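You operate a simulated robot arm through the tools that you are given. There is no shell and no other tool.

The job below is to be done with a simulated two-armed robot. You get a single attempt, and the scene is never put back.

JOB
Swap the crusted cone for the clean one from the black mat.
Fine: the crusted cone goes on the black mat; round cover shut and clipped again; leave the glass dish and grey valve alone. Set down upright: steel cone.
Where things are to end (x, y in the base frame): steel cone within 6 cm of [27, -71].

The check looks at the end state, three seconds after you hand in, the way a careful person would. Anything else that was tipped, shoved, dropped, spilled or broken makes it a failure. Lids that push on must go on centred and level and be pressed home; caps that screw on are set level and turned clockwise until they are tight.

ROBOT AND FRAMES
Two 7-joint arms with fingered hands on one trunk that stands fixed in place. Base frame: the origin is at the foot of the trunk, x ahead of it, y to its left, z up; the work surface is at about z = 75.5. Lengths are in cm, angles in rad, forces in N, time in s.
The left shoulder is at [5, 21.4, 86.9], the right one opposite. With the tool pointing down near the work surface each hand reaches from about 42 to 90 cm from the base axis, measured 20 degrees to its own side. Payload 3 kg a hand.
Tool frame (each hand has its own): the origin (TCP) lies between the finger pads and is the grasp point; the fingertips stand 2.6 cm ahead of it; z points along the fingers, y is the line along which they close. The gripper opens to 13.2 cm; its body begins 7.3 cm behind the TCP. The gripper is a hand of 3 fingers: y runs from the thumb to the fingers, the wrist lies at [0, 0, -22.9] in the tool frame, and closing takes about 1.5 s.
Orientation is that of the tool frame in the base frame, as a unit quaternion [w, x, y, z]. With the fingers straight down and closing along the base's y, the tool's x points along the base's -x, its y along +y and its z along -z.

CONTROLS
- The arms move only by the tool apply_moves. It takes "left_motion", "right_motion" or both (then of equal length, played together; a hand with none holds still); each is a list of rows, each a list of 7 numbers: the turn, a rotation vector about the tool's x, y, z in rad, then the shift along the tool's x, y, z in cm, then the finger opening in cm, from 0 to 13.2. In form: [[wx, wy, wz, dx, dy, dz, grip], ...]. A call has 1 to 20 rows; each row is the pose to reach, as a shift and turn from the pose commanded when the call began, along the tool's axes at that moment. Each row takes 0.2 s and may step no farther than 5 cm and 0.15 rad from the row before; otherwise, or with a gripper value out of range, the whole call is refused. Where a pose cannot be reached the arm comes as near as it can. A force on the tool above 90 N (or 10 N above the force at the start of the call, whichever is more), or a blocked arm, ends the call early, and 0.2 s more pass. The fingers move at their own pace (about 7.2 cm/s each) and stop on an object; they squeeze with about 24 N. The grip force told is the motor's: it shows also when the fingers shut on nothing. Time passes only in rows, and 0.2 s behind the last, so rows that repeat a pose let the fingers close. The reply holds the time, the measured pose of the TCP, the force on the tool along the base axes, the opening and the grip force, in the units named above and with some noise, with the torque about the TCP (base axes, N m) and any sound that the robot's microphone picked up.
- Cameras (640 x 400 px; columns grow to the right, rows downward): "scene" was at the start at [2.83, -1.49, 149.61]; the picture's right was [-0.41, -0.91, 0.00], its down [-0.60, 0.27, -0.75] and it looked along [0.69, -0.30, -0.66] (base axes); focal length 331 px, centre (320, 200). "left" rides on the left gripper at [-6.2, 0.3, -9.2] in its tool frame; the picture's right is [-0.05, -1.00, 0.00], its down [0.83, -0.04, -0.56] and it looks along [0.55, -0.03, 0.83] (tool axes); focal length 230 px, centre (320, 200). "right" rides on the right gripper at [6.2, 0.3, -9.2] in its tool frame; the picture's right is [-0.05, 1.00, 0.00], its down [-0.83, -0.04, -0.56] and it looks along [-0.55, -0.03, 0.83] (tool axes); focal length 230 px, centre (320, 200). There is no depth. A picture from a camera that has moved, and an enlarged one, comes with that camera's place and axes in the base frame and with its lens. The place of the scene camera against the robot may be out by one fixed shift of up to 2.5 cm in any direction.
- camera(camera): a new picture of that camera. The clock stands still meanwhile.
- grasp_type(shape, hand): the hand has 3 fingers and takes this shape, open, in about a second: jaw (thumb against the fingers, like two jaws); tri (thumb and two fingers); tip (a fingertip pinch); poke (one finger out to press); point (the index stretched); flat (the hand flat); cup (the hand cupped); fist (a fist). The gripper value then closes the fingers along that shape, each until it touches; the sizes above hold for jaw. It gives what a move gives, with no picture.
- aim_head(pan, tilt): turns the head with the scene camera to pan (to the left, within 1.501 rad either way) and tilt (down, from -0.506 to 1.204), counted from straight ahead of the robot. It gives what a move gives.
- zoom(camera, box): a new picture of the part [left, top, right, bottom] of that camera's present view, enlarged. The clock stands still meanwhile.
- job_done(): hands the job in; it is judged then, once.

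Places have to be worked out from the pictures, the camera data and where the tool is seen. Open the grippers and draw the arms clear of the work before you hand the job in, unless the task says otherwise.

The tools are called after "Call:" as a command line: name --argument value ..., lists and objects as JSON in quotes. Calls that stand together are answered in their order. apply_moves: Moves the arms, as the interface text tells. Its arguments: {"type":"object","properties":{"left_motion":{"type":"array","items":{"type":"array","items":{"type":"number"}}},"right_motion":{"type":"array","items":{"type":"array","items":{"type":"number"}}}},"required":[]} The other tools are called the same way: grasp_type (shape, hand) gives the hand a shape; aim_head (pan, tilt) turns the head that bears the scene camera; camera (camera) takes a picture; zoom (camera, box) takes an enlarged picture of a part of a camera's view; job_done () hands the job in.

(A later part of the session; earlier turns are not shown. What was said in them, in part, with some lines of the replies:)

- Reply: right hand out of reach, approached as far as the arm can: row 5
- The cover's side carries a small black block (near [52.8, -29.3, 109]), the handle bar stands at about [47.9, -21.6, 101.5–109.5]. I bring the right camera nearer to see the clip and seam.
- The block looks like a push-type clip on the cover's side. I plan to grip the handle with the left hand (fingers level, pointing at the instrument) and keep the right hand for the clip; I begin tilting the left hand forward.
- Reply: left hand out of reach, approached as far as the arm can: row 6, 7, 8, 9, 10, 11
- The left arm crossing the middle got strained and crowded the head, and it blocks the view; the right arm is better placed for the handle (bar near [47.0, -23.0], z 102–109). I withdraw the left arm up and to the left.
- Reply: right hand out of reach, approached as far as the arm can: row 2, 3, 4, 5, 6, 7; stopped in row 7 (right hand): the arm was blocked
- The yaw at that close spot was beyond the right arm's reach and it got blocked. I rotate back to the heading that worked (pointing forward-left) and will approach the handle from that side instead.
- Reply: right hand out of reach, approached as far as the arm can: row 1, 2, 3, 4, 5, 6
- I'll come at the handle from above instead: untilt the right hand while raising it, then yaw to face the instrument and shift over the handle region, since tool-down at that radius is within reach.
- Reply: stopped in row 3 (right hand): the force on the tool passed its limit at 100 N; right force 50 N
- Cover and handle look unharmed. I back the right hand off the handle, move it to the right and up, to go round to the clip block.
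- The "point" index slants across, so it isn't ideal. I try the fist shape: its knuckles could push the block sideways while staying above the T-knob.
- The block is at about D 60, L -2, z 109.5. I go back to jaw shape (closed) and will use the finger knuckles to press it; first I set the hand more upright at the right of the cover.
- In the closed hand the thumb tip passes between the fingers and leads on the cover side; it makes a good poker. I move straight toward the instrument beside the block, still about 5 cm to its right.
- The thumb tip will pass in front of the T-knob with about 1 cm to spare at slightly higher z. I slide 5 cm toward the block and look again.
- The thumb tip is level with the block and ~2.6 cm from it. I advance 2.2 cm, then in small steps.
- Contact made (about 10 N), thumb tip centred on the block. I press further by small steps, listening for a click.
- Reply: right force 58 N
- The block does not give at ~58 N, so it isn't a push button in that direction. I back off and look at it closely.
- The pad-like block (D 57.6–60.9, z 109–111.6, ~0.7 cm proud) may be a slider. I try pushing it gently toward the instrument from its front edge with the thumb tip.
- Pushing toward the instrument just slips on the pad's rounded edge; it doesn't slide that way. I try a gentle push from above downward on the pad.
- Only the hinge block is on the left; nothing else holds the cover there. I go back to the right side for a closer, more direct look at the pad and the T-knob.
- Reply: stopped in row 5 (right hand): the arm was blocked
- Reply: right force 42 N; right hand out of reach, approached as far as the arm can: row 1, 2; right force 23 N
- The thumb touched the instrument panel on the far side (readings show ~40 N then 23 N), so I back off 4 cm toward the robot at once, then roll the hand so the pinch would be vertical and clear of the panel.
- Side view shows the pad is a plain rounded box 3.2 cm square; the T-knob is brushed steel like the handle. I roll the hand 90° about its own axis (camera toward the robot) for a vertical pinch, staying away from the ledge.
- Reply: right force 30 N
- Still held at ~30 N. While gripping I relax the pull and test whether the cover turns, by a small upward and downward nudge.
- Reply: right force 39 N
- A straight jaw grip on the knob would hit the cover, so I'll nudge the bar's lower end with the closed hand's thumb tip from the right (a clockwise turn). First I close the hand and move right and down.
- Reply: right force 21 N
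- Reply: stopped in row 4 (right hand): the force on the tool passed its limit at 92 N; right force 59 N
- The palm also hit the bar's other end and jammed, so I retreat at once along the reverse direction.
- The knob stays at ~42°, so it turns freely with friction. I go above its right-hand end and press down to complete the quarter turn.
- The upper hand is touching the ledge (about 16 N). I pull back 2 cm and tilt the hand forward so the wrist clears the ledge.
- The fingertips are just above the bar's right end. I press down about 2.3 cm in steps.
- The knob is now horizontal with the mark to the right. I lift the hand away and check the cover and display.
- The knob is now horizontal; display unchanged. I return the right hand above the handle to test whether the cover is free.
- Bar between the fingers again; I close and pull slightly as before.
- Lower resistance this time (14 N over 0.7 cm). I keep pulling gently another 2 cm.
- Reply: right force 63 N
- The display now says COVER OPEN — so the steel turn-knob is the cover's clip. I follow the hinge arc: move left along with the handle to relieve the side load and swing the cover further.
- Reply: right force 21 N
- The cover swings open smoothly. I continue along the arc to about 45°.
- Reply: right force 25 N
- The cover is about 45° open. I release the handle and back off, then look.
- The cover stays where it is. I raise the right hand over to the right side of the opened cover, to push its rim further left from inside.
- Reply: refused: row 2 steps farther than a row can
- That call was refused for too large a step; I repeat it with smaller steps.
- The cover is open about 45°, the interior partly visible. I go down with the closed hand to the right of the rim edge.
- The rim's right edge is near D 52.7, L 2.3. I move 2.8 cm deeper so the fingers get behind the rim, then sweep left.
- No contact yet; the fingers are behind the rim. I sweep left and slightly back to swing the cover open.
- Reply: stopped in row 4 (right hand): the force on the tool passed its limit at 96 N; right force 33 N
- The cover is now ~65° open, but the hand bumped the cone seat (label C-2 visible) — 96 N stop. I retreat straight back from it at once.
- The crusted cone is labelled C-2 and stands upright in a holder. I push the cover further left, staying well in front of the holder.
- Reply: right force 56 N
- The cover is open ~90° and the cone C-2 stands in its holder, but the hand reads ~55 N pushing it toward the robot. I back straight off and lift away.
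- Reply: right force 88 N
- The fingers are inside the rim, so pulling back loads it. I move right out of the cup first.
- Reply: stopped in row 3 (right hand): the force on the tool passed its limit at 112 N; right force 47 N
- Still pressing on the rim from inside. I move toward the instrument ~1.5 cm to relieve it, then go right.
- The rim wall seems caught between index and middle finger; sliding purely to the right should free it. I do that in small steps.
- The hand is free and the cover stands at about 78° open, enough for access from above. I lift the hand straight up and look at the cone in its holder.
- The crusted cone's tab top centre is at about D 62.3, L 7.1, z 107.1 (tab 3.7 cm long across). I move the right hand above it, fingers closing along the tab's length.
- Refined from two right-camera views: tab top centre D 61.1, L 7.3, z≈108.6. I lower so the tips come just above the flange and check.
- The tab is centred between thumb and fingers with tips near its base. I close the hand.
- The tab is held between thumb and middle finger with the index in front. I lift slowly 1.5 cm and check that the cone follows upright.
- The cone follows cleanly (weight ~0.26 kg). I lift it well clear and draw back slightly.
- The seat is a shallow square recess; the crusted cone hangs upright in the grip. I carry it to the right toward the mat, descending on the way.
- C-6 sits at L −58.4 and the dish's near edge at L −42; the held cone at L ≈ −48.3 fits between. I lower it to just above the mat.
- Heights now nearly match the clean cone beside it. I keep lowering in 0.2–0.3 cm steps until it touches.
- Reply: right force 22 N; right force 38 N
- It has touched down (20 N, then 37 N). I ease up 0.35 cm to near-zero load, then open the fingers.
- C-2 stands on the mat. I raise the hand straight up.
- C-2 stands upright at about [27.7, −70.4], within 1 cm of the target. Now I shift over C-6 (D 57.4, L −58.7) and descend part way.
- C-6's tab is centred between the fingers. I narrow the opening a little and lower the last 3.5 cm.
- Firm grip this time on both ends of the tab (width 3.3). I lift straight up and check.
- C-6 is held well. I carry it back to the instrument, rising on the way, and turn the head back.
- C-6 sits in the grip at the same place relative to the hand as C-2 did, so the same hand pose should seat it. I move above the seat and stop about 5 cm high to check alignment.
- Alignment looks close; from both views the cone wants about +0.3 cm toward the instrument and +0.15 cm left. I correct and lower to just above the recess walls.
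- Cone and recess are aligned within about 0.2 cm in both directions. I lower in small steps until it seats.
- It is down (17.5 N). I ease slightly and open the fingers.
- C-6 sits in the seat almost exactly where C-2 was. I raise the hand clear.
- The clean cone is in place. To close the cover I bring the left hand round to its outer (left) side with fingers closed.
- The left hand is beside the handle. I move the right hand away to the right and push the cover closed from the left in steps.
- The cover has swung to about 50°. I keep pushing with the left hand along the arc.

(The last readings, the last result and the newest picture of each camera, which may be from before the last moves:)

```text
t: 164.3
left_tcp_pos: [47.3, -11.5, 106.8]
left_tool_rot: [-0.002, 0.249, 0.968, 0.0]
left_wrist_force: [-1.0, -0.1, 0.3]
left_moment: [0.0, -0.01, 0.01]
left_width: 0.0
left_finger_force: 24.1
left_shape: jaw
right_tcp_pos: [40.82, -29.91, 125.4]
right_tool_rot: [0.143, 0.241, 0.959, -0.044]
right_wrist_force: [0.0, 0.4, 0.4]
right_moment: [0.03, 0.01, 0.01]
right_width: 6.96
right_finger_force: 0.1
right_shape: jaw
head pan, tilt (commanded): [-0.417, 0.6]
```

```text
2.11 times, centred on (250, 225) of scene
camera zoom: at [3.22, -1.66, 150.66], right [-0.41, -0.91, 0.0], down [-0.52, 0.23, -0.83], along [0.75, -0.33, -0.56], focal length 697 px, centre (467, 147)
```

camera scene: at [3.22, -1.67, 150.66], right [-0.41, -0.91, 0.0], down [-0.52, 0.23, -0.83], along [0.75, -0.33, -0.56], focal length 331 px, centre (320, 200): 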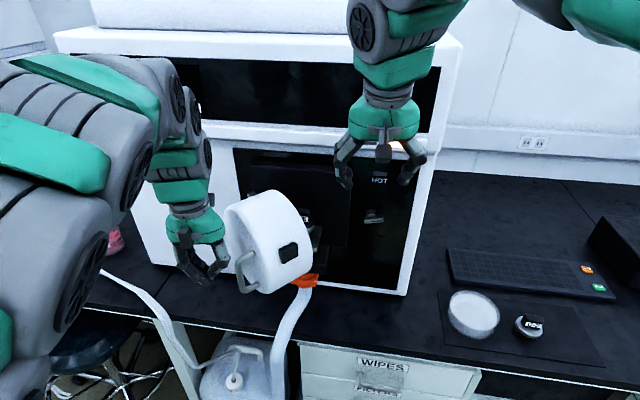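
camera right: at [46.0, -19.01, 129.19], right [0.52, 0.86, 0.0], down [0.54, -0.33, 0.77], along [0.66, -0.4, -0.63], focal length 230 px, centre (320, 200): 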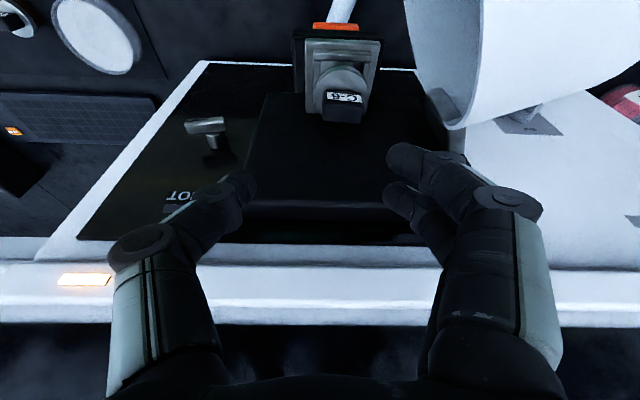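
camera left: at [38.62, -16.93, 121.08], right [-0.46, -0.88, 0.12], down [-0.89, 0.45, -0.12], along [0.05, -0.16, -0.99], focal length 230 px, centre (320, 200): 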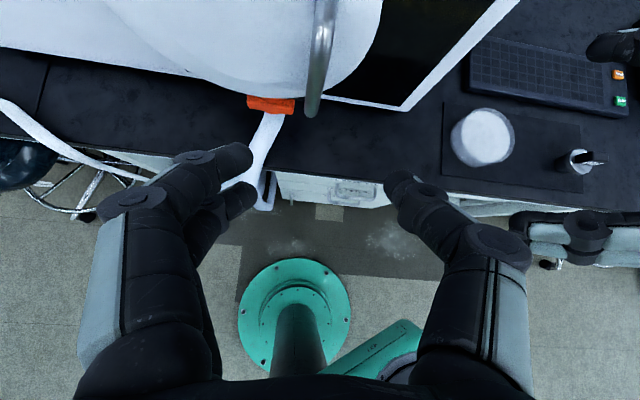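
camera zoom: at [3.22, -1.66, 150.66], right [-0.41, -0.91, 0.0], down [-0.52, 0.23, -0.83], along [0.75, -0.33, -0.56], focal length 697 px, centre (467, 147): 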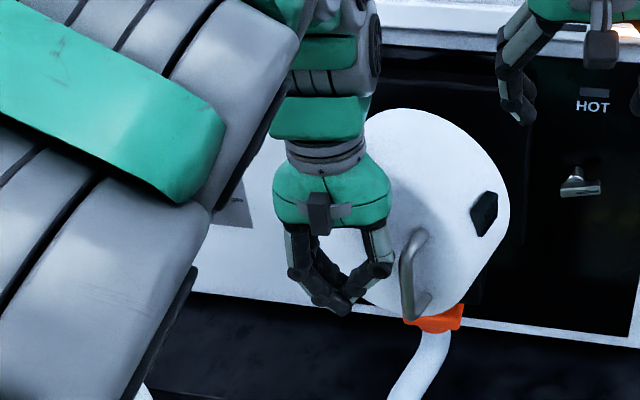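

The cover is at roughly 20°. I withdraw the left hand and will finish the closing with the right hand pushing straight in.

Call:
apply_moves --left_motion '[[0, 0, 0, 2, 1, -0.5, 0], [0, 0, 0, 4, 4, -2, 0], [0, 0, 0, 6, 8, -4, 2], [0, 0, 0, 8, 12, -6, 4], [0, 0, 0, 10, 16, -8, 6], [0, 0, 0, 13, 19.5, -10, 7], [0, 0, 0, 16, 22.5, -12, 7], [0, 0, 0, 19, 25.5, -14, 7]]'

Call:
apply_moves --right_motion '[[0, 0, 0, 3.4, 2.5, -1, 5], [0, 0, 0, 6.8, 5, -2, 2], [0, 0, 0, 6.9, 8, -2, 0], [0, 0, 0, 7.9, 9.2, 1.5, 0], [0, 0, 0, 9.1, 9.2, 5.4, 0], [0, 0, 0, 10.3, 9.2, 9.3, 0], [0, 0, 0, 11.5, 9.2, 13.2, 0], [0, 0, 0, 12.5, 9.2, 16.8, 0]]'

Call:
camera --camera "right"

Call:
camera --camera "scene"

```text
refused: row 6 steps farther than a row can; nothing moved
```

```text
t: 166.1
left_tcp_pos: [47.32, -11.54, 106.85]
left_tool_rot: [-0.001, 0.251, 0.968, 0.001]
left_wrist_force: [-0.5, 0.2, 0.4]
left_moment: [0.02, -0.02, -0.02]
left_width: 0.01
left_finger_force: 24.2
left_shape: jaw
right_tcp_pos: [38.85, -18.66, 105.47]
right_tool_rot: [0.142, 0.241, 0.959, -0.043]
right_wrist_force: [0.6, -0.4, -0.3]
right_moment: [0.0, -0.03, 0.0]
right_width: 0.01
right_finger_force: 23.9
right_shape: jaw
head pan, tilt (commanded): [-0.417, 0.6]
```

```text
taken
camera right: at [31.54, -14.28, 112.43], right [0.52, 0.86, 0.0], down [0.54, -0.33, 0.77], along [0.66, -0.4, -0.63], focal length 230 px, centre (320, 200)
```

right: 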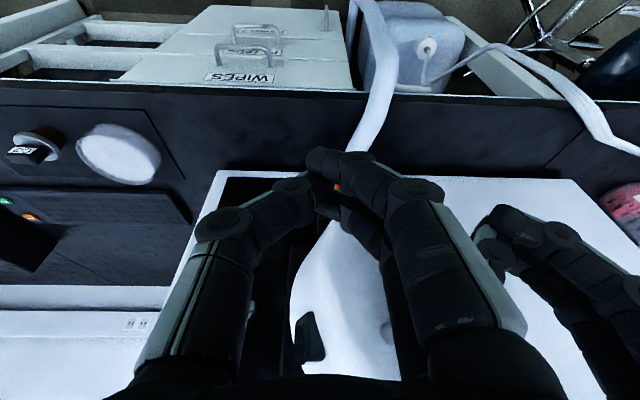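

```text
taken
camera scene: at [3.22, -1.66, 150.66], right [-0.41, -0.91, 0.0], down [-0.52, 0.23, -0.83], along [0.75, -0.33, -0.56], focal length 331 px, centre (320, 200)
```

scene: 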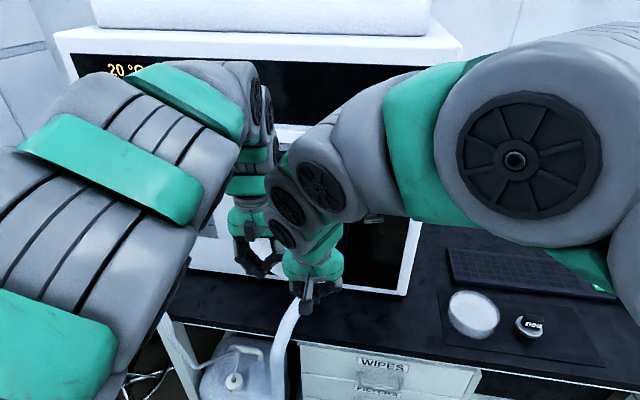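

The left retreat was refused for one oversized step, so the left hand is still there. I withdraw it now with smaller steps before pushing.

Call:
apply_moves --left_motion '[[0, 0, 0, 0, 3, -0.5, 0], [0, 0, 0, 1, 6.5, -2, 0], [0, 0, 0, 3, 10, -4, 2], [0, 0, 0, 5, 13.5, -6, 4], [0, 0, 0, 7.5, 16.5, -8, 6], [0, 0, 0, 10, 19.5, -10, 7], [0, 0, 0, 12.5, 22.5, -12, 7], [0, 0, 0, 15, 25.5, -14, 7]]'

Call:
zoom --camera "scene" --box '[160, 140, 420, 320]'

```text
t: 167.9
left_tcp_pos: [46.72, 18.03, 120.67]
left_tool_rot: [0.0, 0.25, 0.968, 0.0]
left_wrist_force: [-0.9, 0.1, 0.2]
left_moment: [-0.02, 0.01, -0.01]
left_width: 6.91
left_finger_force: 0.0
left_shape: jaw
right_tcp_pos: [38.88, -18.67, 105.46]
right_tool_rot: [0.143, 0.242, 0.959, -0.044]
right_wrist_force: [0.5, 0.0, 0.1]
right_moment: [-0.01, 0.03, -0.02]
right_width: 0.0
right_finger_force: 23.6
right_shape: jaw
head pan, tilt (commanded): [-0.417, 0.6]
```

```text
2.22 times, centred on (290, 230) of scene
camera zoom: at [3.22, -1.66, 150.66], right [-0.41, -0.91, 0.0], down [-0.52, 0.23, -0.83], along [0.75, -0.33, -0.56], focal length 736 px, centre (387, 133)
```

zoom: 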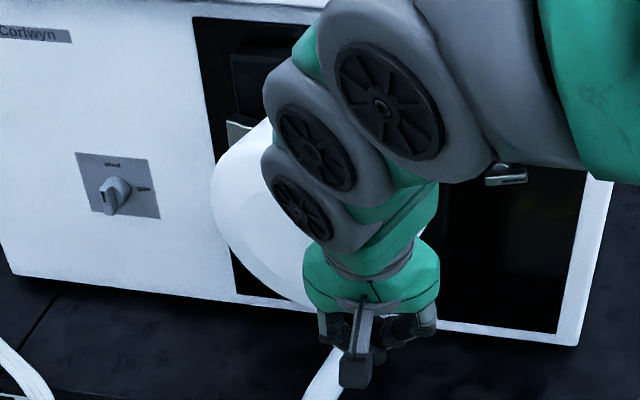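

Now the right hand pushes the handle bar inward, following its arc.

Call:
apply_moves --right_motion '[[0, 0, 0, 0, 2.2, 0, 0], [0, 0, 0, 0, 4.3, 0, 0], [0, 0, 0, -1.15, 3.8, 0.34, 0], [0, 0, 0, -2.3, 3.0, 0.69, 0], [0, 0, 0, -3.35, 2.0, 1.0, 0], [0, 0, 0, -4.3, 1.0, 1.29, 0]]'

Call:
camera --camera "right"

Call:
zoom --camera "scene" --box '[160, 140, 420, 320]'

```text
t: 169.3
left_tcp_pos: [46.75, 17.92, 120.77]
left_tool_rot: [-0.001, 0.249, 0.968, 0.0]
left_wrist_force: [0.4, -0.1, 0.1]
left_moment: [0.02, -0.01, 0.0]
left_width: 6.92
left_finger_force: 0.2
left_shape: jaw
right_tcp_pos: [43.25, -20.07, 105.57]
right_tool_rot: [0.142, 0.24, 0.959, -0.043]
right_wrist_force: [-0.3, 0.0, -0.1]
right_moment: [-0.02, 0.01, 0.0]
right_width: 0.0
right_finger_force: 24.2
right_shape: jaw
head pan, tilt (commanded): [-0.417, 0.6]
```

```text
taken
camera right: at [36.09, -15.68, 112.47], right [0.52, 0.86, 0.0], down [0.54, -0.33, 0.78], along [0.66, -0.4, -0.63], focal length 230 px, centre (320, 200)
```

right: 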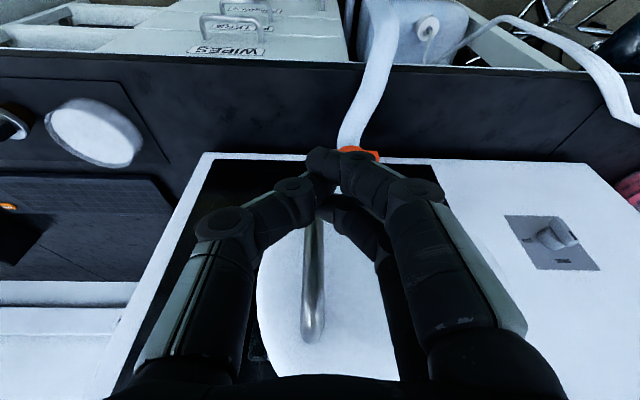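

```text
2.22 times, centred on (290, 230) of scene
camera zoom: at [3.22, -1.66, 150.66], right [-0.41, -0.91, 0.0], down [-0.52, 0.23, -0.83], along [0.75, -0.33, -0.56], focal length 736 px, centre (387, 133)
```

zoom: 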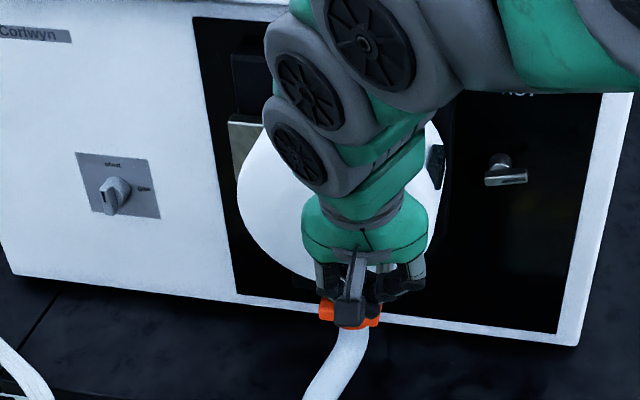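

It looks nearly shut. I press on gently until there is resistance.

Call:
apply_moves --right_motion '[[0, 0, 0, -0.5, -0.3, 0.15, 0], [0, 0, 0, -1.0, -0.5, 0.3, 0], [0, 0, 0, -1.5, -0.5, 0.45, 0]]'

Call:
apply_moves --right_motion '[[0, 0, 0, -0.5, 0, 0.15, 0], [0, 0, 0, -1.0, 0, 0.3, 0]]'

Call:
camera --camera "right"

Call:
camera --camera "scene"

```text
t: 170.1
left_tcp_pos: [46.64, 18.01, 120.71]
left_tool_rot: [0.0, 0.25, 0.968, 0.0]
left_wrist_force: [0.1, 0.9, -0.1]
left_moment: [0.01, -0.02, 0.02]
left_width: 6.9
left_finger_force: 0.1
left_shape: jaw
right_tcp_pos: [44.2, -21.23, 105.56]
right_tool_rot: [0.14, 0.241, 0.959, -0.043]
right_wrist_force: [-24.5, 16.4, 2.9]
right_moment: [0.24, 0.38, -0.04]
right_width: 0.0
right_finger_force: 23.5
right_shape: jaw
head pan, tilt (commanded): [-0.417, 0.6]
```

```text
t: 170.6
left_tcp_pos: [46.76, 18.0, 120.74]
left_tool_rot: [0.0, 0.25, 0.968, 0.0]
left_wrist_force: [0.7, 0.2, -0.3]
left_moment: [0.04, 0.0, -0.04]
left_width: 6.94
left_finger_force: 0.0
left_shape: jaw
right_tcp_pos: [44.37, -21.23, 105.32]
right_tool_rot: [0.133, 0.242, 0.96, -0.041]
right_wrist_force: [-24.5, 16.0, 6.4]
right_moment: [0.15, 0.28, -0.09]
right_width: 0.0
right_finger_force: 24.3
right_shape: jaw
head pan, tilt (commanded): [-0.417, 0.6]
stopped in row 2 (right hand): the force on the tool passed its limit at 100 N (the readings are from after the stop); the commanded pose is now the measured one
```

```text
taken
camera right: at [37.2, -16.82, 112.42], right [0.52, 0.85, 0.0], down [0.55, -0.34, 0.76], along [0.65, -0.4, -0.65], focal length 230 px, centre (320, 200)
```

right: 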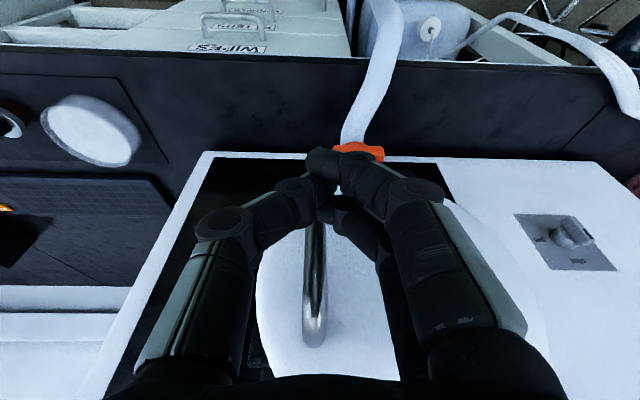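

```text
taken
camera scene: at [3.18, -1.64, 150.66], right [-0.41, -0.91, 0.0], down [-0.52, 0.23, -0.83], along [0.75, -0.33, -0.56], focal length 331 px, centre (320, 200)
```

scene: 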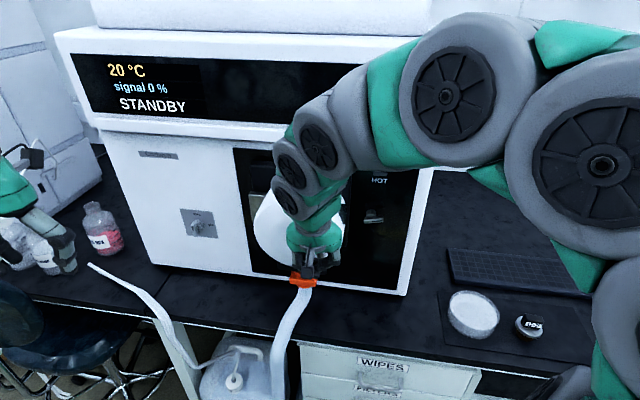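

STANDBY is back: the cover is shut. Now I must turn the clip knob back to upright (mark on top). I back off and move the right hand to the right side, opening the fingers a little.

Call:
apply_moves --right_motion '[[0, 0, 0, 1.9, 0, -0.6, 0], [0, 0, 0, 3.8, -1.5, -2, 2], [0, 0, 0, 3.4, -5.5, -4, 5], [0, 0, 0, 3, -9.5, -6, 5], [0, 0, 0, 2.5, -13.5, -8, 5], [0, 0, 0, 2, -17.5, -8.8, 5], [0, 0, 0, 1.5, -21.5, -8.8, 5], [0, 0, 0, 1.5, -24.6, -8.8, 5]]'

Call:
camera --camera "scene"

Call:
zoom --camera "scene" --box '[240, 150, 420, 290]'

```text
t: 172.4
left_tcp_pos: [46.76, 18.02, 120.69]
left_tool_rot: [0.0, 0.25, 0.968, 0.0]
left_wrist_force: [-0.1, -0.1, 0.1]
left_moment: [0.0, 0.0, 0.05]
left_width: 6.94
left_finger_force: 0.1
left_shape: jaw
right_tcp_pos: [29.36, -41.09, 113.85]
right_tool_rot: [0.135, 0.242, 0.96, -0.042]
right_wrist_force: [0.8, -0.4, -0.7]
right_moment: [0.01, 0.01, -0.03]
right_width: 4.97
right_finger_force: 0.1
right_shape: jaw
head pan, tilt (commanded): [-0.417, 0.6]
```

```text
taken
camera scene: at [3.22, -1.66, 150.66], right [-0.41, -0.91, 0.0], down [-0.52, 0.23, -0.83], along [0.75, -0.33, -0.56], focal length 331 px, centre (320, 200)
```

scene: 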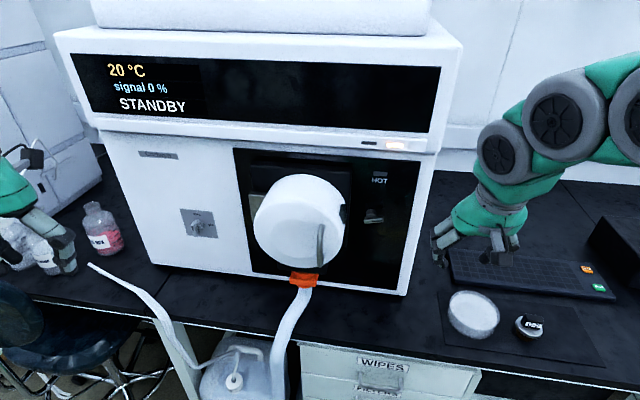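

```text
2.86 times, centred on (330, 220) of scene
camera zoom: at [3.22, -1.66, 150.66], right [-0.41, -0.91, 0.0], down [-0.52, 0.23, -0.83], along [0.75, -0.33, -0.56], focal length 946 px, centre (291, 143)
```

zoom: 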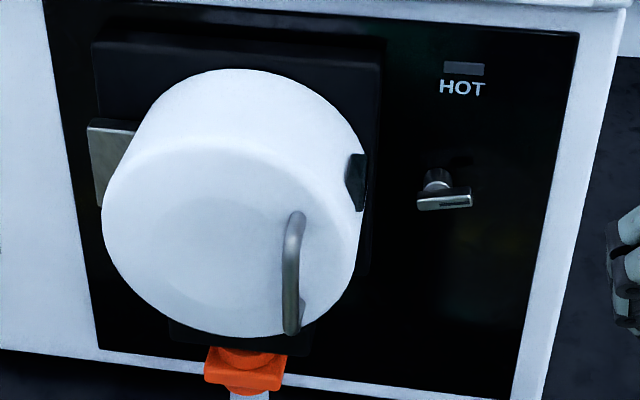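

The cover looks shut exactly as at the start. I roll the right hand so the open thumb and fingers can take the knob's right end from the right.

Call:
apply_moves --right_motion '[[-0.15, 0, 0, 0, 0, 0, 5], [-0.3, 0, 0, 0, 0, 0, 5], [-0.45, 0, 0, 0, 0, 0, 5], [-0.6, 0, 0, 0, 0, 0, 5], [-0.75, 0, 0, 0, 0, 0, 5], [-0.9, 0, 0, 0, 0, 0, 5]]'

Call:
camera --camera "right"

```text
t: 173.8
left_tcp_pos: [46.75, 18.01, 120.73]
left_tool_rot: [0.0, 0.249, 0.968, 0.0]
left_wrist_force: [0.7, -1.0, -0.7]
left_moment: [0.0, -0.02, -0.03]
left_width: 6.95
left_finger_force: 0.0
left_shape: jaw
right_tcp_pos: [29.41, -41.0, 113.78]
right_tool_rot: [0.228, 0.159, 0.882, 0.379]
right_wrist_force: [-0.1, 0.7, 0.7]
right_moment: [0.03, -0.02, 0.01]
right_width: 4.99
right_finger_force: 0.1
right_shape: jaw
head pan, tilt (commanded): [-0.417, 0.6]
```

```text
taken
camera right: at [19.49, -43.54, 117.8], right [0.15, 0.64, 0.76], down [0.41, -0.74, 0.54], along [0.9, 0.23, -0.37], focal length 230 px, centre (320, 200)
```

right: 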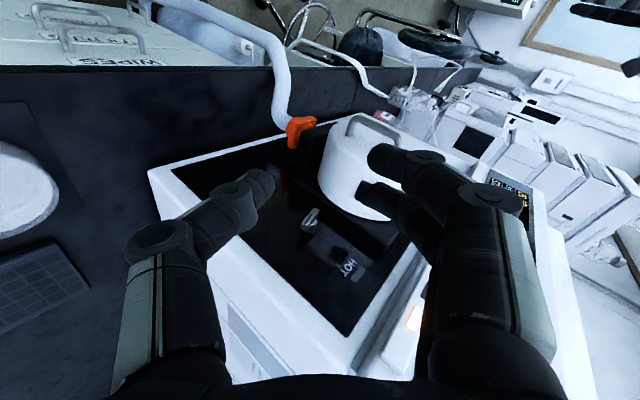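

Call:
zoom --camera "right" --box '[270, 180, 370, 270]'

```text
4.44 times, centred on (320, 225) of right
camera zoom: at [19.49, -43.54, 117.8], right [0.15, 0.64, 0.76], down [0.41, -0.74, 0.54], along [0.9, 0.23, -0.37], focal length 1022 px, centre (320, 89)
```

zoom: 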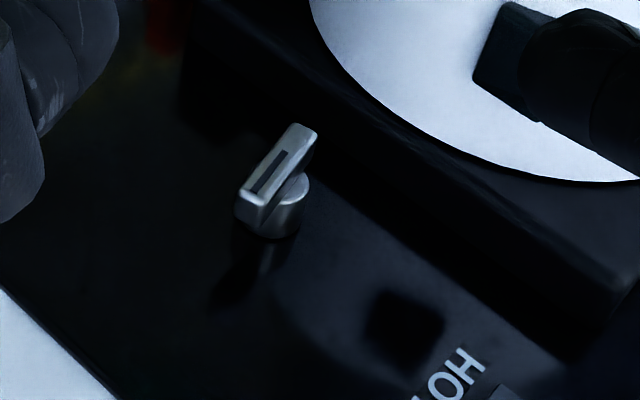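

The knob's right end is at about D 64, L −10.5, z 105.4. I move to a point 8 cm short of it along the hand's axis.

Call:
apply_moves --right_motion '[[0, 0, 0, -3.24, -0.66, 1.66, 5], [0, 0, 0, -6.5, -1.3, 3.3, 5], [0, 0, 0, -9.7, -2, 5, 5], [0, 0, 0, -13, -2.65, 6.6, 5], [0, 0, 0, -16.2, -3.3, 8.3, 5]]'

Call:
camera --camera "right"

Call:
zoom --camera "scene" --box '[330, 160, 450, 260]'

```text
t: 175.0
left_tcp_pos: [46.77, 17.83, 120.7]
left_tool_rot: [-0.001, 0.251, 0.968, 0.0]
left_wrist_force: [0.3, 0.1, 0.8]
left_moment: [0.01, 0.0, 0.01]
left_width: 6.96
left_finger_force: 0.1
left_shape: jaw
right_tcp_pos: [47.19, -45.45, 110.65]
right_tool_rot: [0.227, 0.161, 0.882, 0.38]
right_wrist_force: [0.5, 0.0, -0.5]
right_moment: [0.04, -0.03, -0.02]
right_width: 4.97
right_finger_force: 0.0
right_shape: jaw
head pan, tilt (commanded): [-0.417, 0.6]
```

```text
taken
camera right: at [37.26, -48.07, 114.68], right [0.15, 0.64, 0.76], down [0.41, -0.74, 0.54], along [0.9, 0.23, -0.37], focal length 230 px, centre (320, 200)
```

right: 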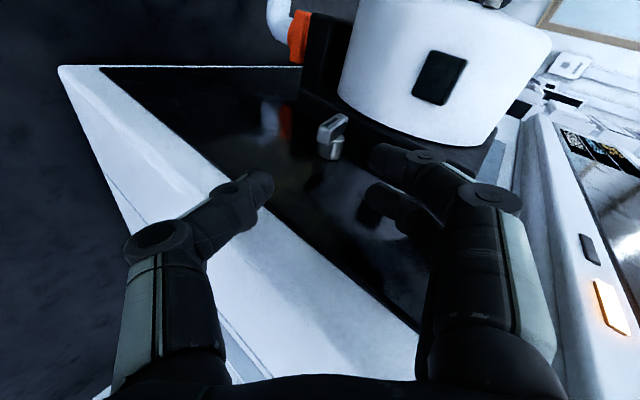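

```text
4.00 times, centred on (390, 210) of scene
camera zoom: at [3.22, -1.67, 150.66], right [-0.41, -0.91, 0.0], down [-0.52, 0.23, -0.83], along [0.75, -0.33, -0.56], focal length 1324 px, centre (40, 160)
```

zoom: 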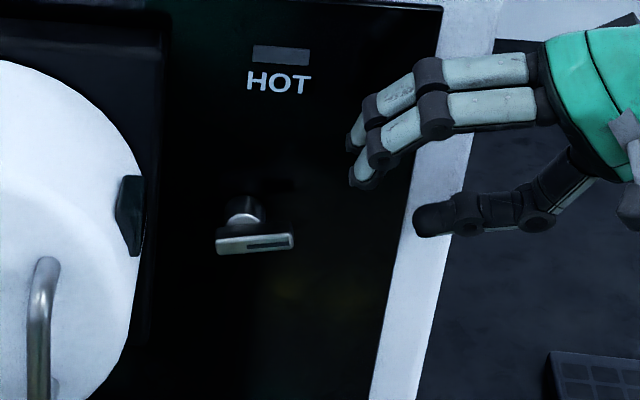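

Call:
apply_moves --right_motion '[[0, 0, 0, 0, 0, 2.7, 4.5], [0, 0, 0, 0, 0, 5.4, 4.5], [0, 0, 0, 0, 0, 7.6, 4.5], [0, 0, 0, 0, 0, 7.6, 4.5]]'

Call:
camera --camera "right"

Call:
zoom --camera "scene" --box '[340, 180, 420, 250]'

```text
t: 176.0
left_tcp_pos: [46.72, 17.91, 120.73]
left_tool_rot: [-0.001, 0.25, 0.968, 0.0]
left_wrist_force: [0.8, -0.4, 0.6]
left_moment: [0.02, 0.03, 0.0]
left_width: 6.93
left_finger_force: 0.1
left_shape: jaw
right_tcp_pos: [51.03, -40.93, 106.05]
right_tool_rot: [0.226, 0.16, 0.883, 0.38]
right_wrist_force: [0.3, 0.0, -0.8]
right_moment: [-0.01, 0.03, 0.0]
right_width: 4.54
right_finger_force: 0.0
right_shape: jaw
head pan, tilt (commanded): [-0.417, 0.6]
```

```text
taken
camera right: at [41.23, -43.45, 110.17], right [0.15, 0.64, 0.76], down [0.41, -0.74, 0.54], along [0.9, 0.23, -0.37], focal length 230 px, centre (320, 200)
```

right: 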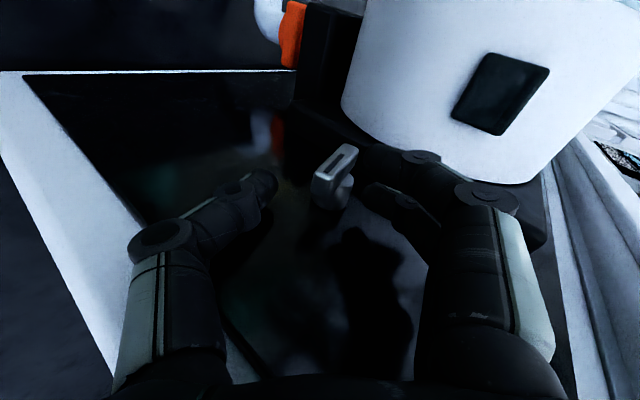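

```text
5.71 times, centred on (380, 215) of scene
camera zoom: at [3.22, -1.66, 150.66], right [-0.41, -0.91, 0.0], down [-0.52, 0.23, -0.83], along [0.75, -0.33, -0.56], focal length 1892 px, centre (-23, 114)
```

zoom: 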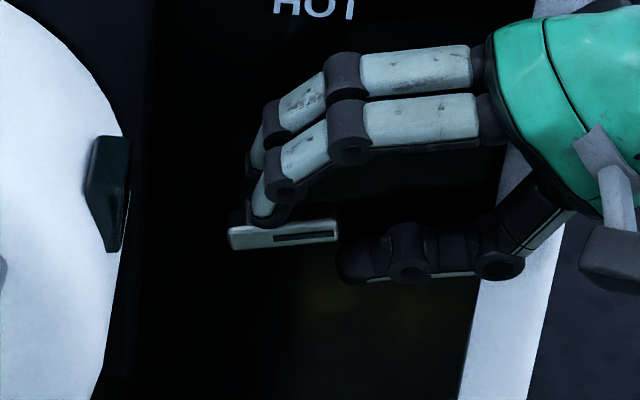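

The fingers are above the bar's left half and the thumb below its right end, so closing will turn it counter-clockwise. I shift 0.8 cm left and close gently.

Call:
apply_moves --right_motion '[[0, 0, 0, 0.06, 0.36, 0.74, 4.5], [0, 0, 0, 0.06, 0.36, 0.74, 4], [0, 0, 0, 0.06, 0.36, 0.74, 3.4], [0, 0, 0, 0.06, 0.36, 0.74, 2.8]]'

Call:
zoom --camera "scene" --box '[340, 180, 420, 250]'

```text
t: 177.0
left_tcp_pos: [46.76, 17.94, 120.76]
left_tool_rot: [-0.001, 0.249, 0.968, 0.0]
left_wrist_force: [-0.2, 0.4, 1.1]
left_moment: [-0.04, -0.03, 0.0]
left_width: 6.96
left_finger_force: 0.1
left_shape: jaw
right_tcp_pos: [51.37, -40.18, 106.01]
right_tool_rot: [0.226, 0.16, 0.883, 0.379]
right_wrist_force: [-0.2, 0.4, 0.2]
right_moment: [0.01, -0.02, 0.01]
right_width: 2.85
right_finger_force: 0.1
right_shape: jaw
head pan, tilt (commanded): [-0.417, 0.6]
```

```text
5.71 times, centred on (380, 215) of scene
camera zoom: at [3.22, -1.66, 150.66], right [-0.41, -0.91, 0.0], down [-0.52, 0.23, -0.83], along [0.75, -0.33, -0.56], focal length 1892 px, centre (-23, 114)
```

zoom: 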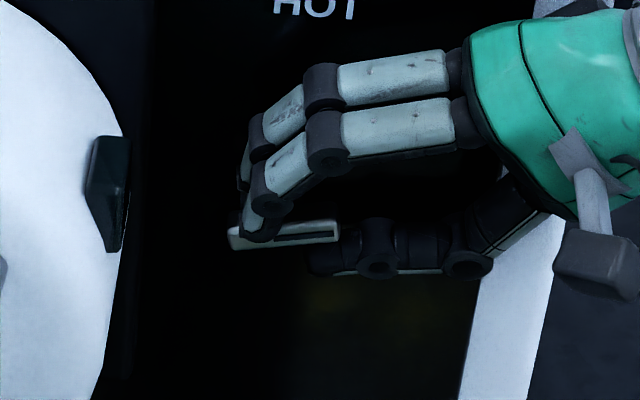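

Call:
apply_moves --right_motion '[[0, 0, 0, 0, 0, 0, 2.2], [0, 0, 0, 0, 0, 0, 1.6], [0, 0, 0, 0, 0, 0, 1.0], [0, 0, 0, 0, 0, 0, 1.0]]'

Call:
zoom --camera "scene" --box '[340, 180, 420, 250]'

Call:
camera --camera "right"

```text
t: 178.0
left_tcp_pos: [46.79, 17.97, 120.67]
left_tool_rot: [-0.001, 0.25, 0.968, -0.001]
left_wrist_force: [-0.2, -0.2, -1.2]
left_moment: [-0.02, -0.01, 0.01]
left_width: 6.92
left_finger_force: 0.0
left_shape: jaw
right_tcp_pos: [51.43, -40.18, 105.98]
right_tool_rot: [0.227, 0.159, 0.883, 0.38]
right_wrist_force: [-3.2, 2.3, 12.0]
right_moment: [0.25, -0.14, 0.1]
right_width: 1.32
right_finger_force: 0.2
right_shape: jaw
head pan, tilt (commanded): [-0.417, 0.6]
```

```text
5.71 times, centred on (380, 215) of scene
camera zoom: at [3.2, -1.65, 150.66], right [-0.41, -0.91, 0.0], down [-0.52, 0.23, -0.83], along [0.75, -0.33, -0.56], focal length 1892 px, centre (-23, 114)
```

zoom: 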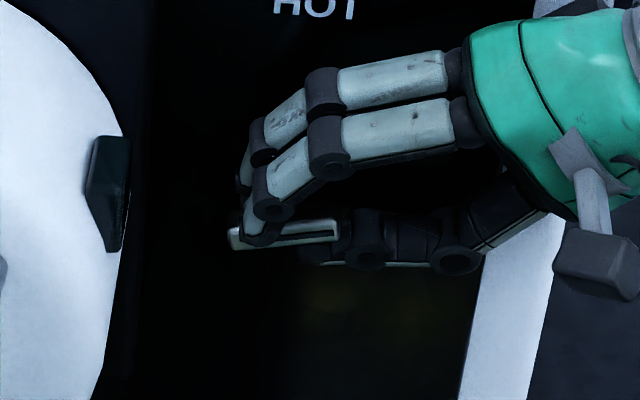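

```text
taken
camera right: at [41.57, -42.71, 110.03], right [0.15, 0.64, 0.76], down [0.41, -0.74, 0.54], along [0.9, 0.23, -0.37], focal length 230 px, centre (320, 200)
```

right: 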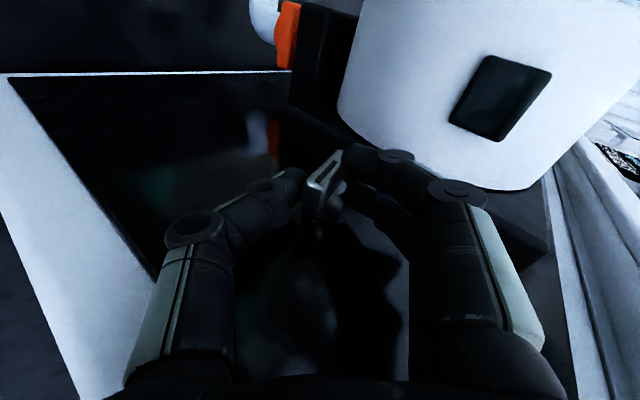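

Call:
apply_moves --right_motion '[[0, 0, 0, 0, 0, 0, 0.5], [0, 0, 0, 0, 0, 0, 0], [0, 0, 0, 0, 0, 0, 0], [0, 0, 0, 0, 0, 0, 0]]'

Call:
zoom --camera "scene" --box '[340, 180, 420, 250]'

```text
t: 179.0
left_tcp_pos: [46.75, 18.04, 120.66]
left_tool_rot: [0.0, 0.249, 0.968, -0.001]
left_wrist_force: [-0.6, -0.3, 0.8]
left_moment: [0.0, 0.02, -0.02]
left_width: 6.96
left_finger_force: 0.1
left_shape: jaw
right_tcp_pos: [51.4, -40.15, 105.88]
right_tool_rot: [0.225, 0.158, 0.883, 0.38]
right_wrist_force: [-2.2, 6.2, 0.2]
right_moment: [0.12, 0.05, 0.06]
right_width: 1.31
right_finger_force: 24.0
right_shape: jaw
head pan, tilt (commanded): [-0.417, 0.6]
```

```text
5.71 times, centred on (380, 215) of scene
camera zoom: at [3.22, -1.65, 150.66], right [-0.41, -0.91, 0.0], down [-0.52, 0.23, -0.83], along [0.75, -0.33, -0.56], focal length 1892 px, centre (-23, 114)
```

zoom: 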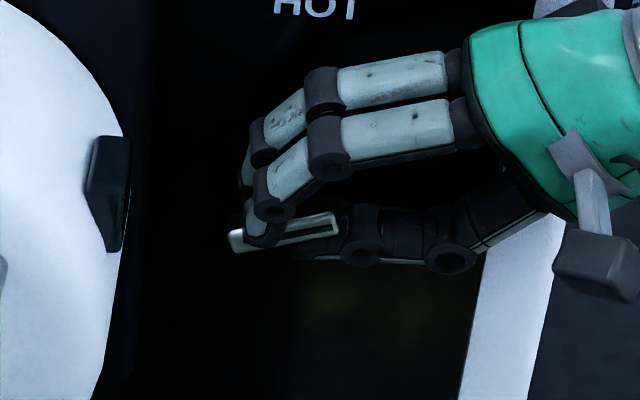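

The knob bar is now gripped. I turn it counter-clockwise by rotating the hand about the knob's axis, about 30°, in small steps.

Call:
apply_moves --right_motion '[[0.1436, 0.0335, -0.026, -0.09, 0.338, -0.07, 0], [0.287, 0.067, -0.052, -0.174, 0.68, -0.091, 0], [0.431, 0.1, -0.078, -0.249, 1.03, -0.055, 0], [0.526, 0.122, -0.095, -0.29, 1.26, 0, 0]]'

Call:
zoom --camera "scene" --box '[340, 170, 420, 240]'

```text
t: 180.0
left_tcp_pos: [46.49, 17.75, 120.73]
left_tool_rot: [0.001, 0.252, 0.968, 0.0]
left_wrist_force: [-0.9, -0.9, 0.3]
left_moment: [-0.01, -0.01, 0.0]
left_width: 6.92
left_finger_force: 0.1
left_shape: jaw
right_tcp_pos: [51.3, -39.73, 107.06]
right_tool_rot: [0.143, 0.15, 0.969, 0.135]
right_wrist_force: [-12.7, 7.3, 12.7]
right_moment: [0.27, -0.05, 0.38]
right_width: 1.12
right_finger_force: 23.9
right_shape: jaw
head pan, tilt (commanded): [-0.417, 0.6]
```

```text
5.71 times, centred on (380, 205) of scene
camera zoom: at [2.87, -1.64, 150.67], right [-0.41, -0.91, 0.0], down [-0.51, 0.23, -0.83], along [0.75, -0.34, -0.56], focal length 1892 px, centre (-23, 171)
```

zoom: 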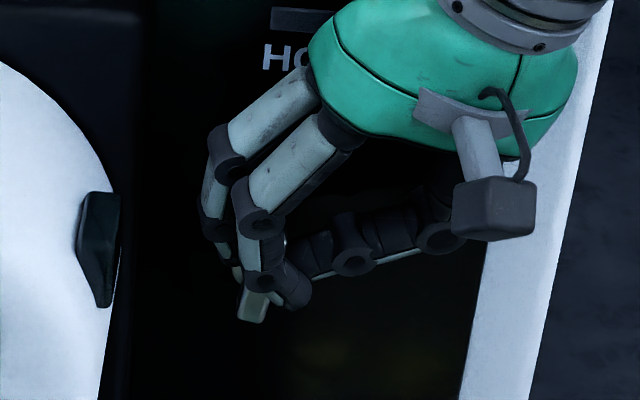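

The knob has turned roughly 40° back. I open the hand and draw it straight back from the knob to look.

Call:
apply_moves --right_motion '[[0, 0, 0, 0, 0, 0, 2], [0, 0, 0, 0, 0, 0, 4], [0, 0, 0, 0, 0, 0, 5], [0, 0, 0, 1.9, 0.43, -0.35, 5], [0, 0, 0, 3.84, 0.87, -0.7, 5], [0, 0, 0, 5.8, -1.0, -2.3, 5], [0, 0, 0, 6.5, -4, -4.5, 5]]'

Call:
zoom --camera "scene" --box '[340, 170, 420, 240]'

```text
t: 181.6
left_tcp_pos: [46.69, 18.03, 120.74]
left_tool_rot: [-0.001, 0.249, 0.968, 0.0]
left_wrist_force: [0.4, 0.6, 0.2]
left_moment: [0.03, 0.0, 0.02]
left_width: 6.94
left_finger_force: 0.0
left_shape: jaw
right_tcp_pos: [43.39, -41.98, 108.07]
right_tool_rot: [0.141, 0.148, 0.97, 0.134]
right_wrist_force: [0.0, -0.7, 0.2]
right_moment: [0.01, -0.05, 0.01]
right_width: 4.98
right_finger_force: 0.3
right_shape: jaw
head pan, tilt (commanded): [-0.417, 0.6]
```

```text
5.71 times, centred on (380, 205) of scene
camera zoom: at [3.22, -1.66, 150.66], right [-0.41, -0.91, 0.0], down [-0.52, 0.23, -0.83], along [0.75, -0.33, -0.56], focal length 1892 px, centre (-23, 171)
```

zoom: 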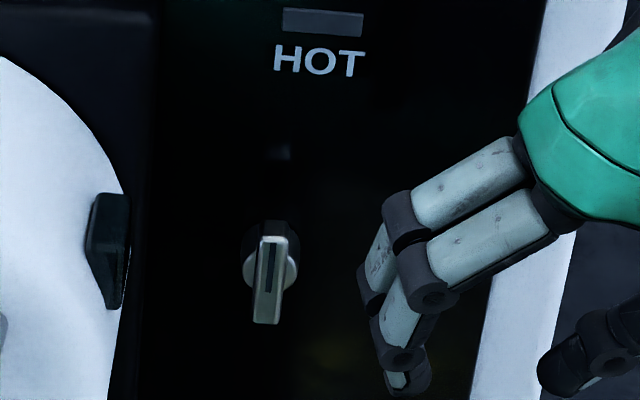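

The knob is back upright with its mark on top. I verify its angle closely and the display.

Call:
zoom --camera "scene" --box '[355, 195, 395, 235]'

Call:
camera --camera "scene"

Call:
camera --camera "right"

```text
10.00 times, centred on (375, 215) of scene
camera zoom: at [3.22, -1.66, 150.66], right [-0.41, -0.91, 0.0], down [-0.52, 0.23, -0.83], along [0.75, -0.33, -0.56], focal length 3310 px, centre (-230, 50)
```

zoom: 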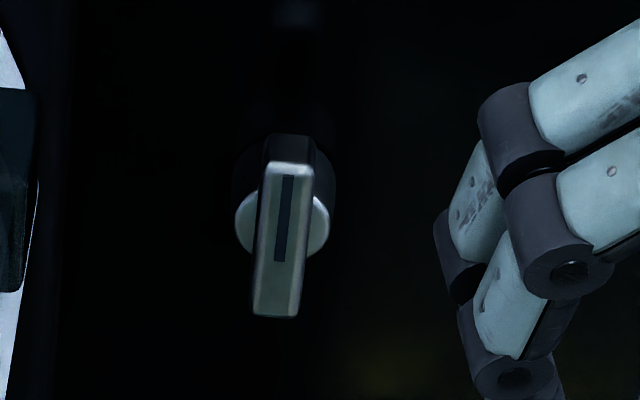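

```text
taken
camera scene: at [3.22, -1.66, 150.66], right [-0.41, -0.91, 0.0], down [-0.52, 0.23, -0.83], along [0.75, -0.33, -0.56], focal length 331 px, centre (320, 200)
```

scene: 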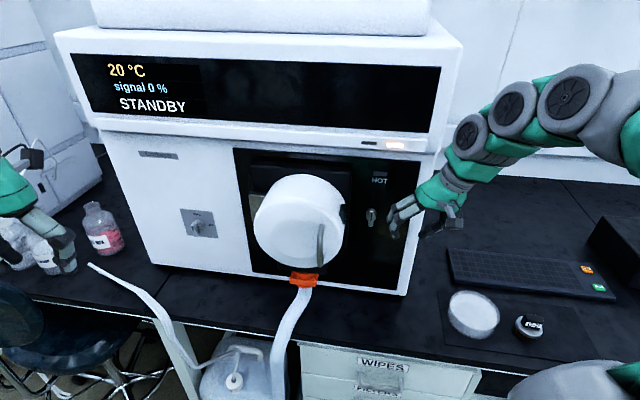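

```text
taken
camera right: at [34.99, -41.82, 115.31], right [0.3, 0.9, 0.32], down [0.58, -0.43, 0.69], along [0.76, -0.02, -0.65], focal length 230 px, centre (320, 200)
```

right: 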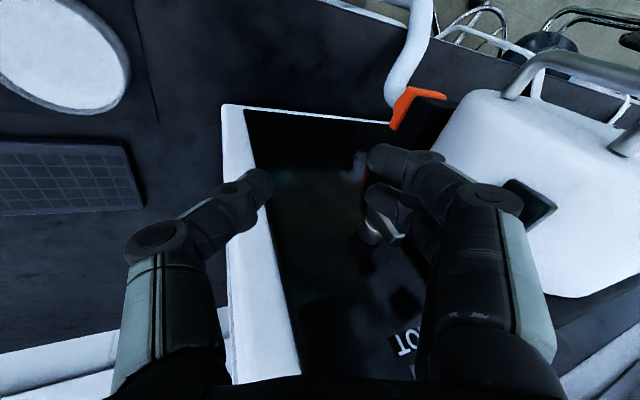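

The knob is upright as at the start and the display shows STANDBY. I draw the right arm back clear, open the hand, and check the mat.

Call:
apply_moves --right_motion '[[0, 0, 0, 2.4, 0.6, -1.8, 6], [0, 0, 0, 4.8, 1.5, -4, 8], [0, 0, 0, 7.2, 3.2, -6.8, 10], [0, 0, 0, 9.6, 5, -9.5, 10]]'

Call:
aim_head --pan -0.75 --tilt 0.7

Call:
camera --camera "scene"

Call:
camera --camera "right"

```text
t: 182.6
left_tcp_pos: [46.73, 17.98, 120.65]
left_tool_rot: [-0.001, 0.25, 0.968, -0.001]
left_wrist_force: [0.2, 0.0, -0.2]
left_moment: [0.0, -0.03, -0.04]
left_width: 6.94
left_finger_force: 0.1
left_shape: jaw
right_tcp_pos: [32.92, -36.32, 116.45]
right_tool_rot: [0.141, 0.147, 0.97, 0.135]
right_wrist_force: [0.6, 0.2, 0.0]
right_moment: [-0.02, 0.0, 0.0]
right_width: 9.97
right_finger_force: 0.0
right_shape: jaw
head pan, tilt (commanded): [-0.417, 0.6]
```

```text
t: 183.4
left_tcp_pos: [46.72, 17.89, 120.7]
left_tool_rot: [-0.001, 0.249, 0.968, 0.001]
left_wrist_force: [0.3, 0.9, -0.6]
left_moment: [0.01, 0.01, -0.01]
left_width: 6.92
left_finger_force: 0.1
left_shape: jaw
right_tcp_pos: [32.96, -36.48, 116.47]
right_tool_rot: [0.141, 0.148, 0.97, 0.135]
right_wrist_force: [0.5, -0.4, 0.0]
right_moment: [-0.02, 0.02, 0.06]
right_width: 10.01
right_finger_force: 0.1
right_shape: jaw
head pan, tilt (commanded): [-0.75, 0.7]
```

```text
taken
camera scene: at [1.36, -3.87, 149.8], right [-0.68, -0.73, 0.0], down [-0.47, 0.44, -0.77], along [0.56, -0.52, -0.64], focal length 331 px, centre (320, 200)
```

scene: 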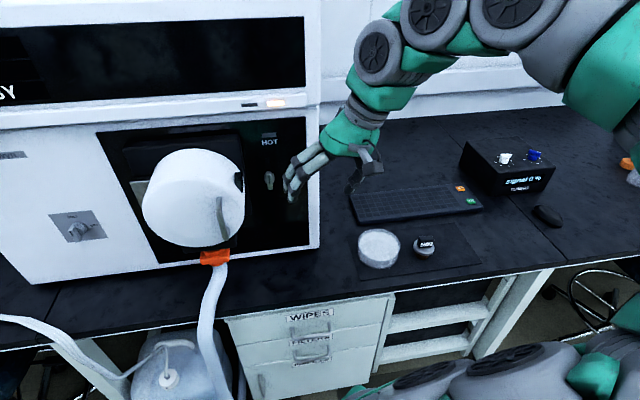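

```text
taken
camera right: at [24.59, -36.15, 123.56], right [0.3, 0.9, 0.32], down [0.58, -0.43, 0.69], along [0.76, -0.02, -0.65], focal length 230 px, centre (320, 200)
```

right: 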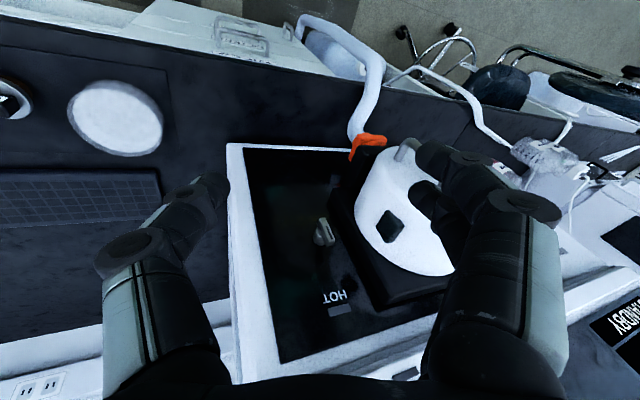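

Call:
zoom --camera "scene" --box '[340, 210, 480, 290]'

Call:
zoom --camera "scene" --box '[110, 120, 310, 270]'

Call:
zoom --camera "right" --box '[290, 195, 360, 265]'

```text
4.57 times, centred on (410, 250) of scene
camera zoom: at [1.36, -3.87, 149.8], right [-0.68, -0.73, 0.0], down [-0.47, 0.44, -0.77], along [0.56, -0.52, -0.64], focal length 1513 px, centre (-91, -29)
```

zoom: 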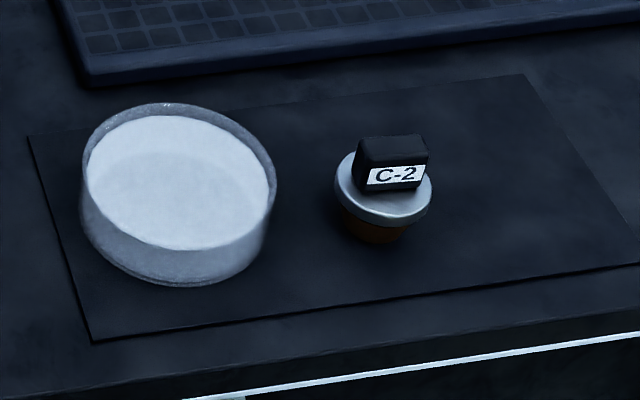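

```text
2.67 times, centred on (210, 195) of scene
camera zoom: at [1.36, -3.87, 149.8], right [-0.68, -0.73, 0.0], down [-0.47, 0.44, -0.77], along [0.56, -0.52, -0.64], focal length 883 px, centre (613, 213)
```

zoom: 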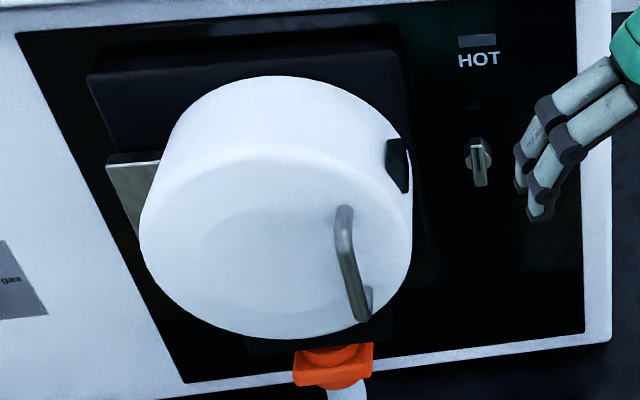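

```text
5.71 times, centred on (325, 230) of right
camera zoom: at [24.59, -36.15, 123.56], right [0.3, 0.9, 0.32], down [0.58, -0.43, 0.69], along [0.76, -0.02, -0.65], focal length 1315 px, centre (291, 29)
```

zoom: 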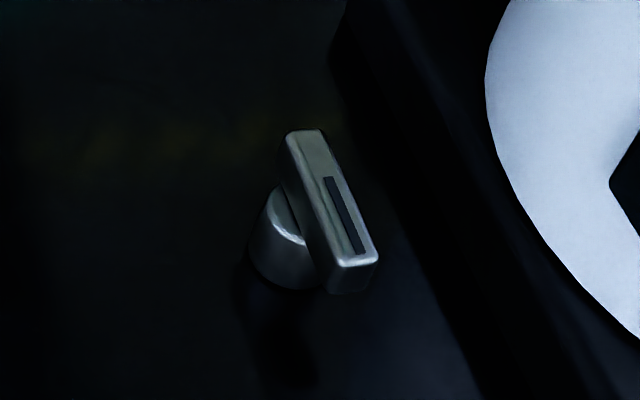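

C-2 stands upright on the mat, dish untouched, cover shut and knob vertical within about 1°. I draw both arms further clear with grippers open.

Call:
apply_moves --left_motion '[[0, 0, 0, 2.5, 0.9, -0.8, 8], [0, 0, 0, 5, 1.8, -1.6, 9], [0, 0, 0, 7.5, 2.7, -2.4, 10], [0, 0, 0, 10, 3.7, -3.2, 11], [0, 0, 0, 12.4, 4.6, -4, 12]]' --right_motion '[[0, 0, 0, 0.9, -3.1, -1.9, 10], [0, 0, 0, 1.8, -6.2, -3.8, 10], [0, 0, 0, 2.6, -9.4, -5.7, 11], [0, 0, 0, 3.5, -12.5, -7.6, 12], [0, 0, 0, 4.4, -15.6, -9.5, 12]]'

Call:
aim_head --pan -0.45 --tilt 0.6

Call:
camera --camera "scene"

Call:
zoom --camera "scene" --box '[150, 130, 430, 310]'

```text
t: 184.7
left_tcp_pos: [38.15, 28.03, 124.73]
left_tool_rot: [-0.001, 0.251, 0.968, 0.0]
left_wrist_force: [-0.4, 0.3, -0.5]
left_moment: [-0.01, 0.01, -0.01]
left_width: 11.96
left_finger_force: 0.0
left_shape: jaw
right_tcp_pos: [22.06, -51.7, 119.39]
right_tool_rot: [0.141, 0.149, 0.969, 0.135]
right_wrist_force: [0.7, -0.6, 0.6]
right_moment: [-0.01, -0.03, 0.03]
right_width: 11.98
right_finger_force: 0.1
right_shape: jaw
head pan, tilt (commanded): [-0.75, 0.7]
```

```text
t: 185.4
left_tcp_pos: [38.15, 27.96, 124.75]
left_tool_rot: [0.0, 0.25, 0.968, 0.0]
left_wrist_force: [-0.9, -0.1, -0.2]
left_moment: [-0.01, -0.02, 0.04]
left_width: 11.98
left_finger_force: 0.1
left_shape: jaw
right_tcp_pos: [22.15, -51.53, 119.42]
right_tool_rot: [0.141, 0.149, 0.969, 0.134]
right_wrist_force: [0.2, -0.2, 0.6]
right_moment: [0.0, -0.02, -0.01]
right_width: 11.99
right_finger_force: 0.0
right_shape: jaw
head pan, tilt (commanded): [-0.45, 0.6]
```

```text
taken
camera scene: at [3.09, -1.93, 150.66], right [-0.44, -0.9, 0.0], down [-0.51, 0.25, -0.82], along [0.74, -0.36, -0.57], focal length 331 px, centre (320, 200)
```

scene: 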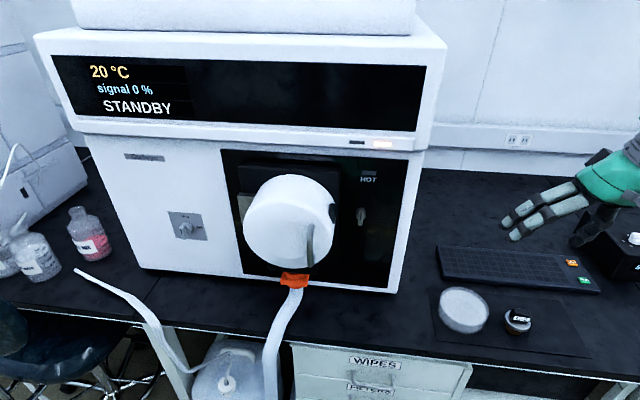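

```text
2.22 times, centred on (290, 220) of scene
camera zoom: at [3.09, -1.93, 150.66], right [-0.44, -0.9, 0.0], down [-0.51, 0.25, -0.82], along [0.74, -0.36, -0.57], focal length 736 px, centre (387, 156)
```

zoom: 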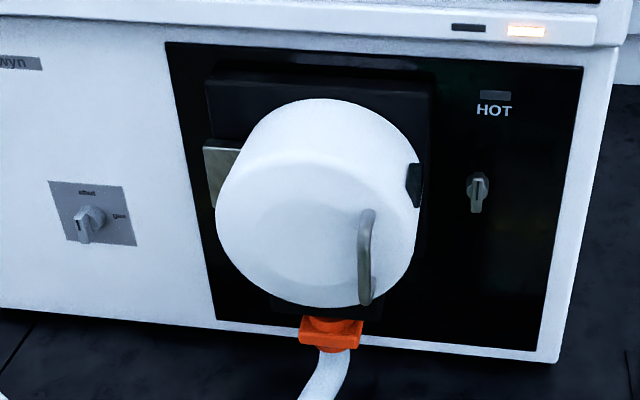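

Everything is in place: C-6 seated behind the shut, re-clipped cover (STANDBY shown), C-2 upright on the mat near [27.7, −70.4], and the dish and gas valve untouched. Both arms are clear with grippers open, so I hand the job in.

Call:
job_done

```text
The job is handed in.
```

The cones are swapped and the job is handed in. The clean cone (C-6) is seated in the instrument. The crusted cone (C-2) stands upright on the black mat at about [27.7, -70.4], within 1 cm of the target.

- **Cover:** It is shut and the display reads STANDBY again. The clip turned out to be the steel turn-knob to the right of the cover. I set it back upright with its mark on top, as it was at the start. I did not pull on the handle afterwards to prove it holds.
- **Left alone:** I did not touch the glass dish or the grey gas valve, which is still at shut.
- **Hard contacts:**
  - Before I found the clip, one pull on the handle and one test push on the knob each reached the force limit, 90 to 100 N.
  - While swinging the cover open, the hand also hit the limit against the cone holder once and against the cover rim once.
  - The thumb or hand also touched the instrument's panel and ledge, up to about 42 N.
  - I saw no damage or shift from any of these in the pictures.

Both grippers are open and the arms are clear of the bench.
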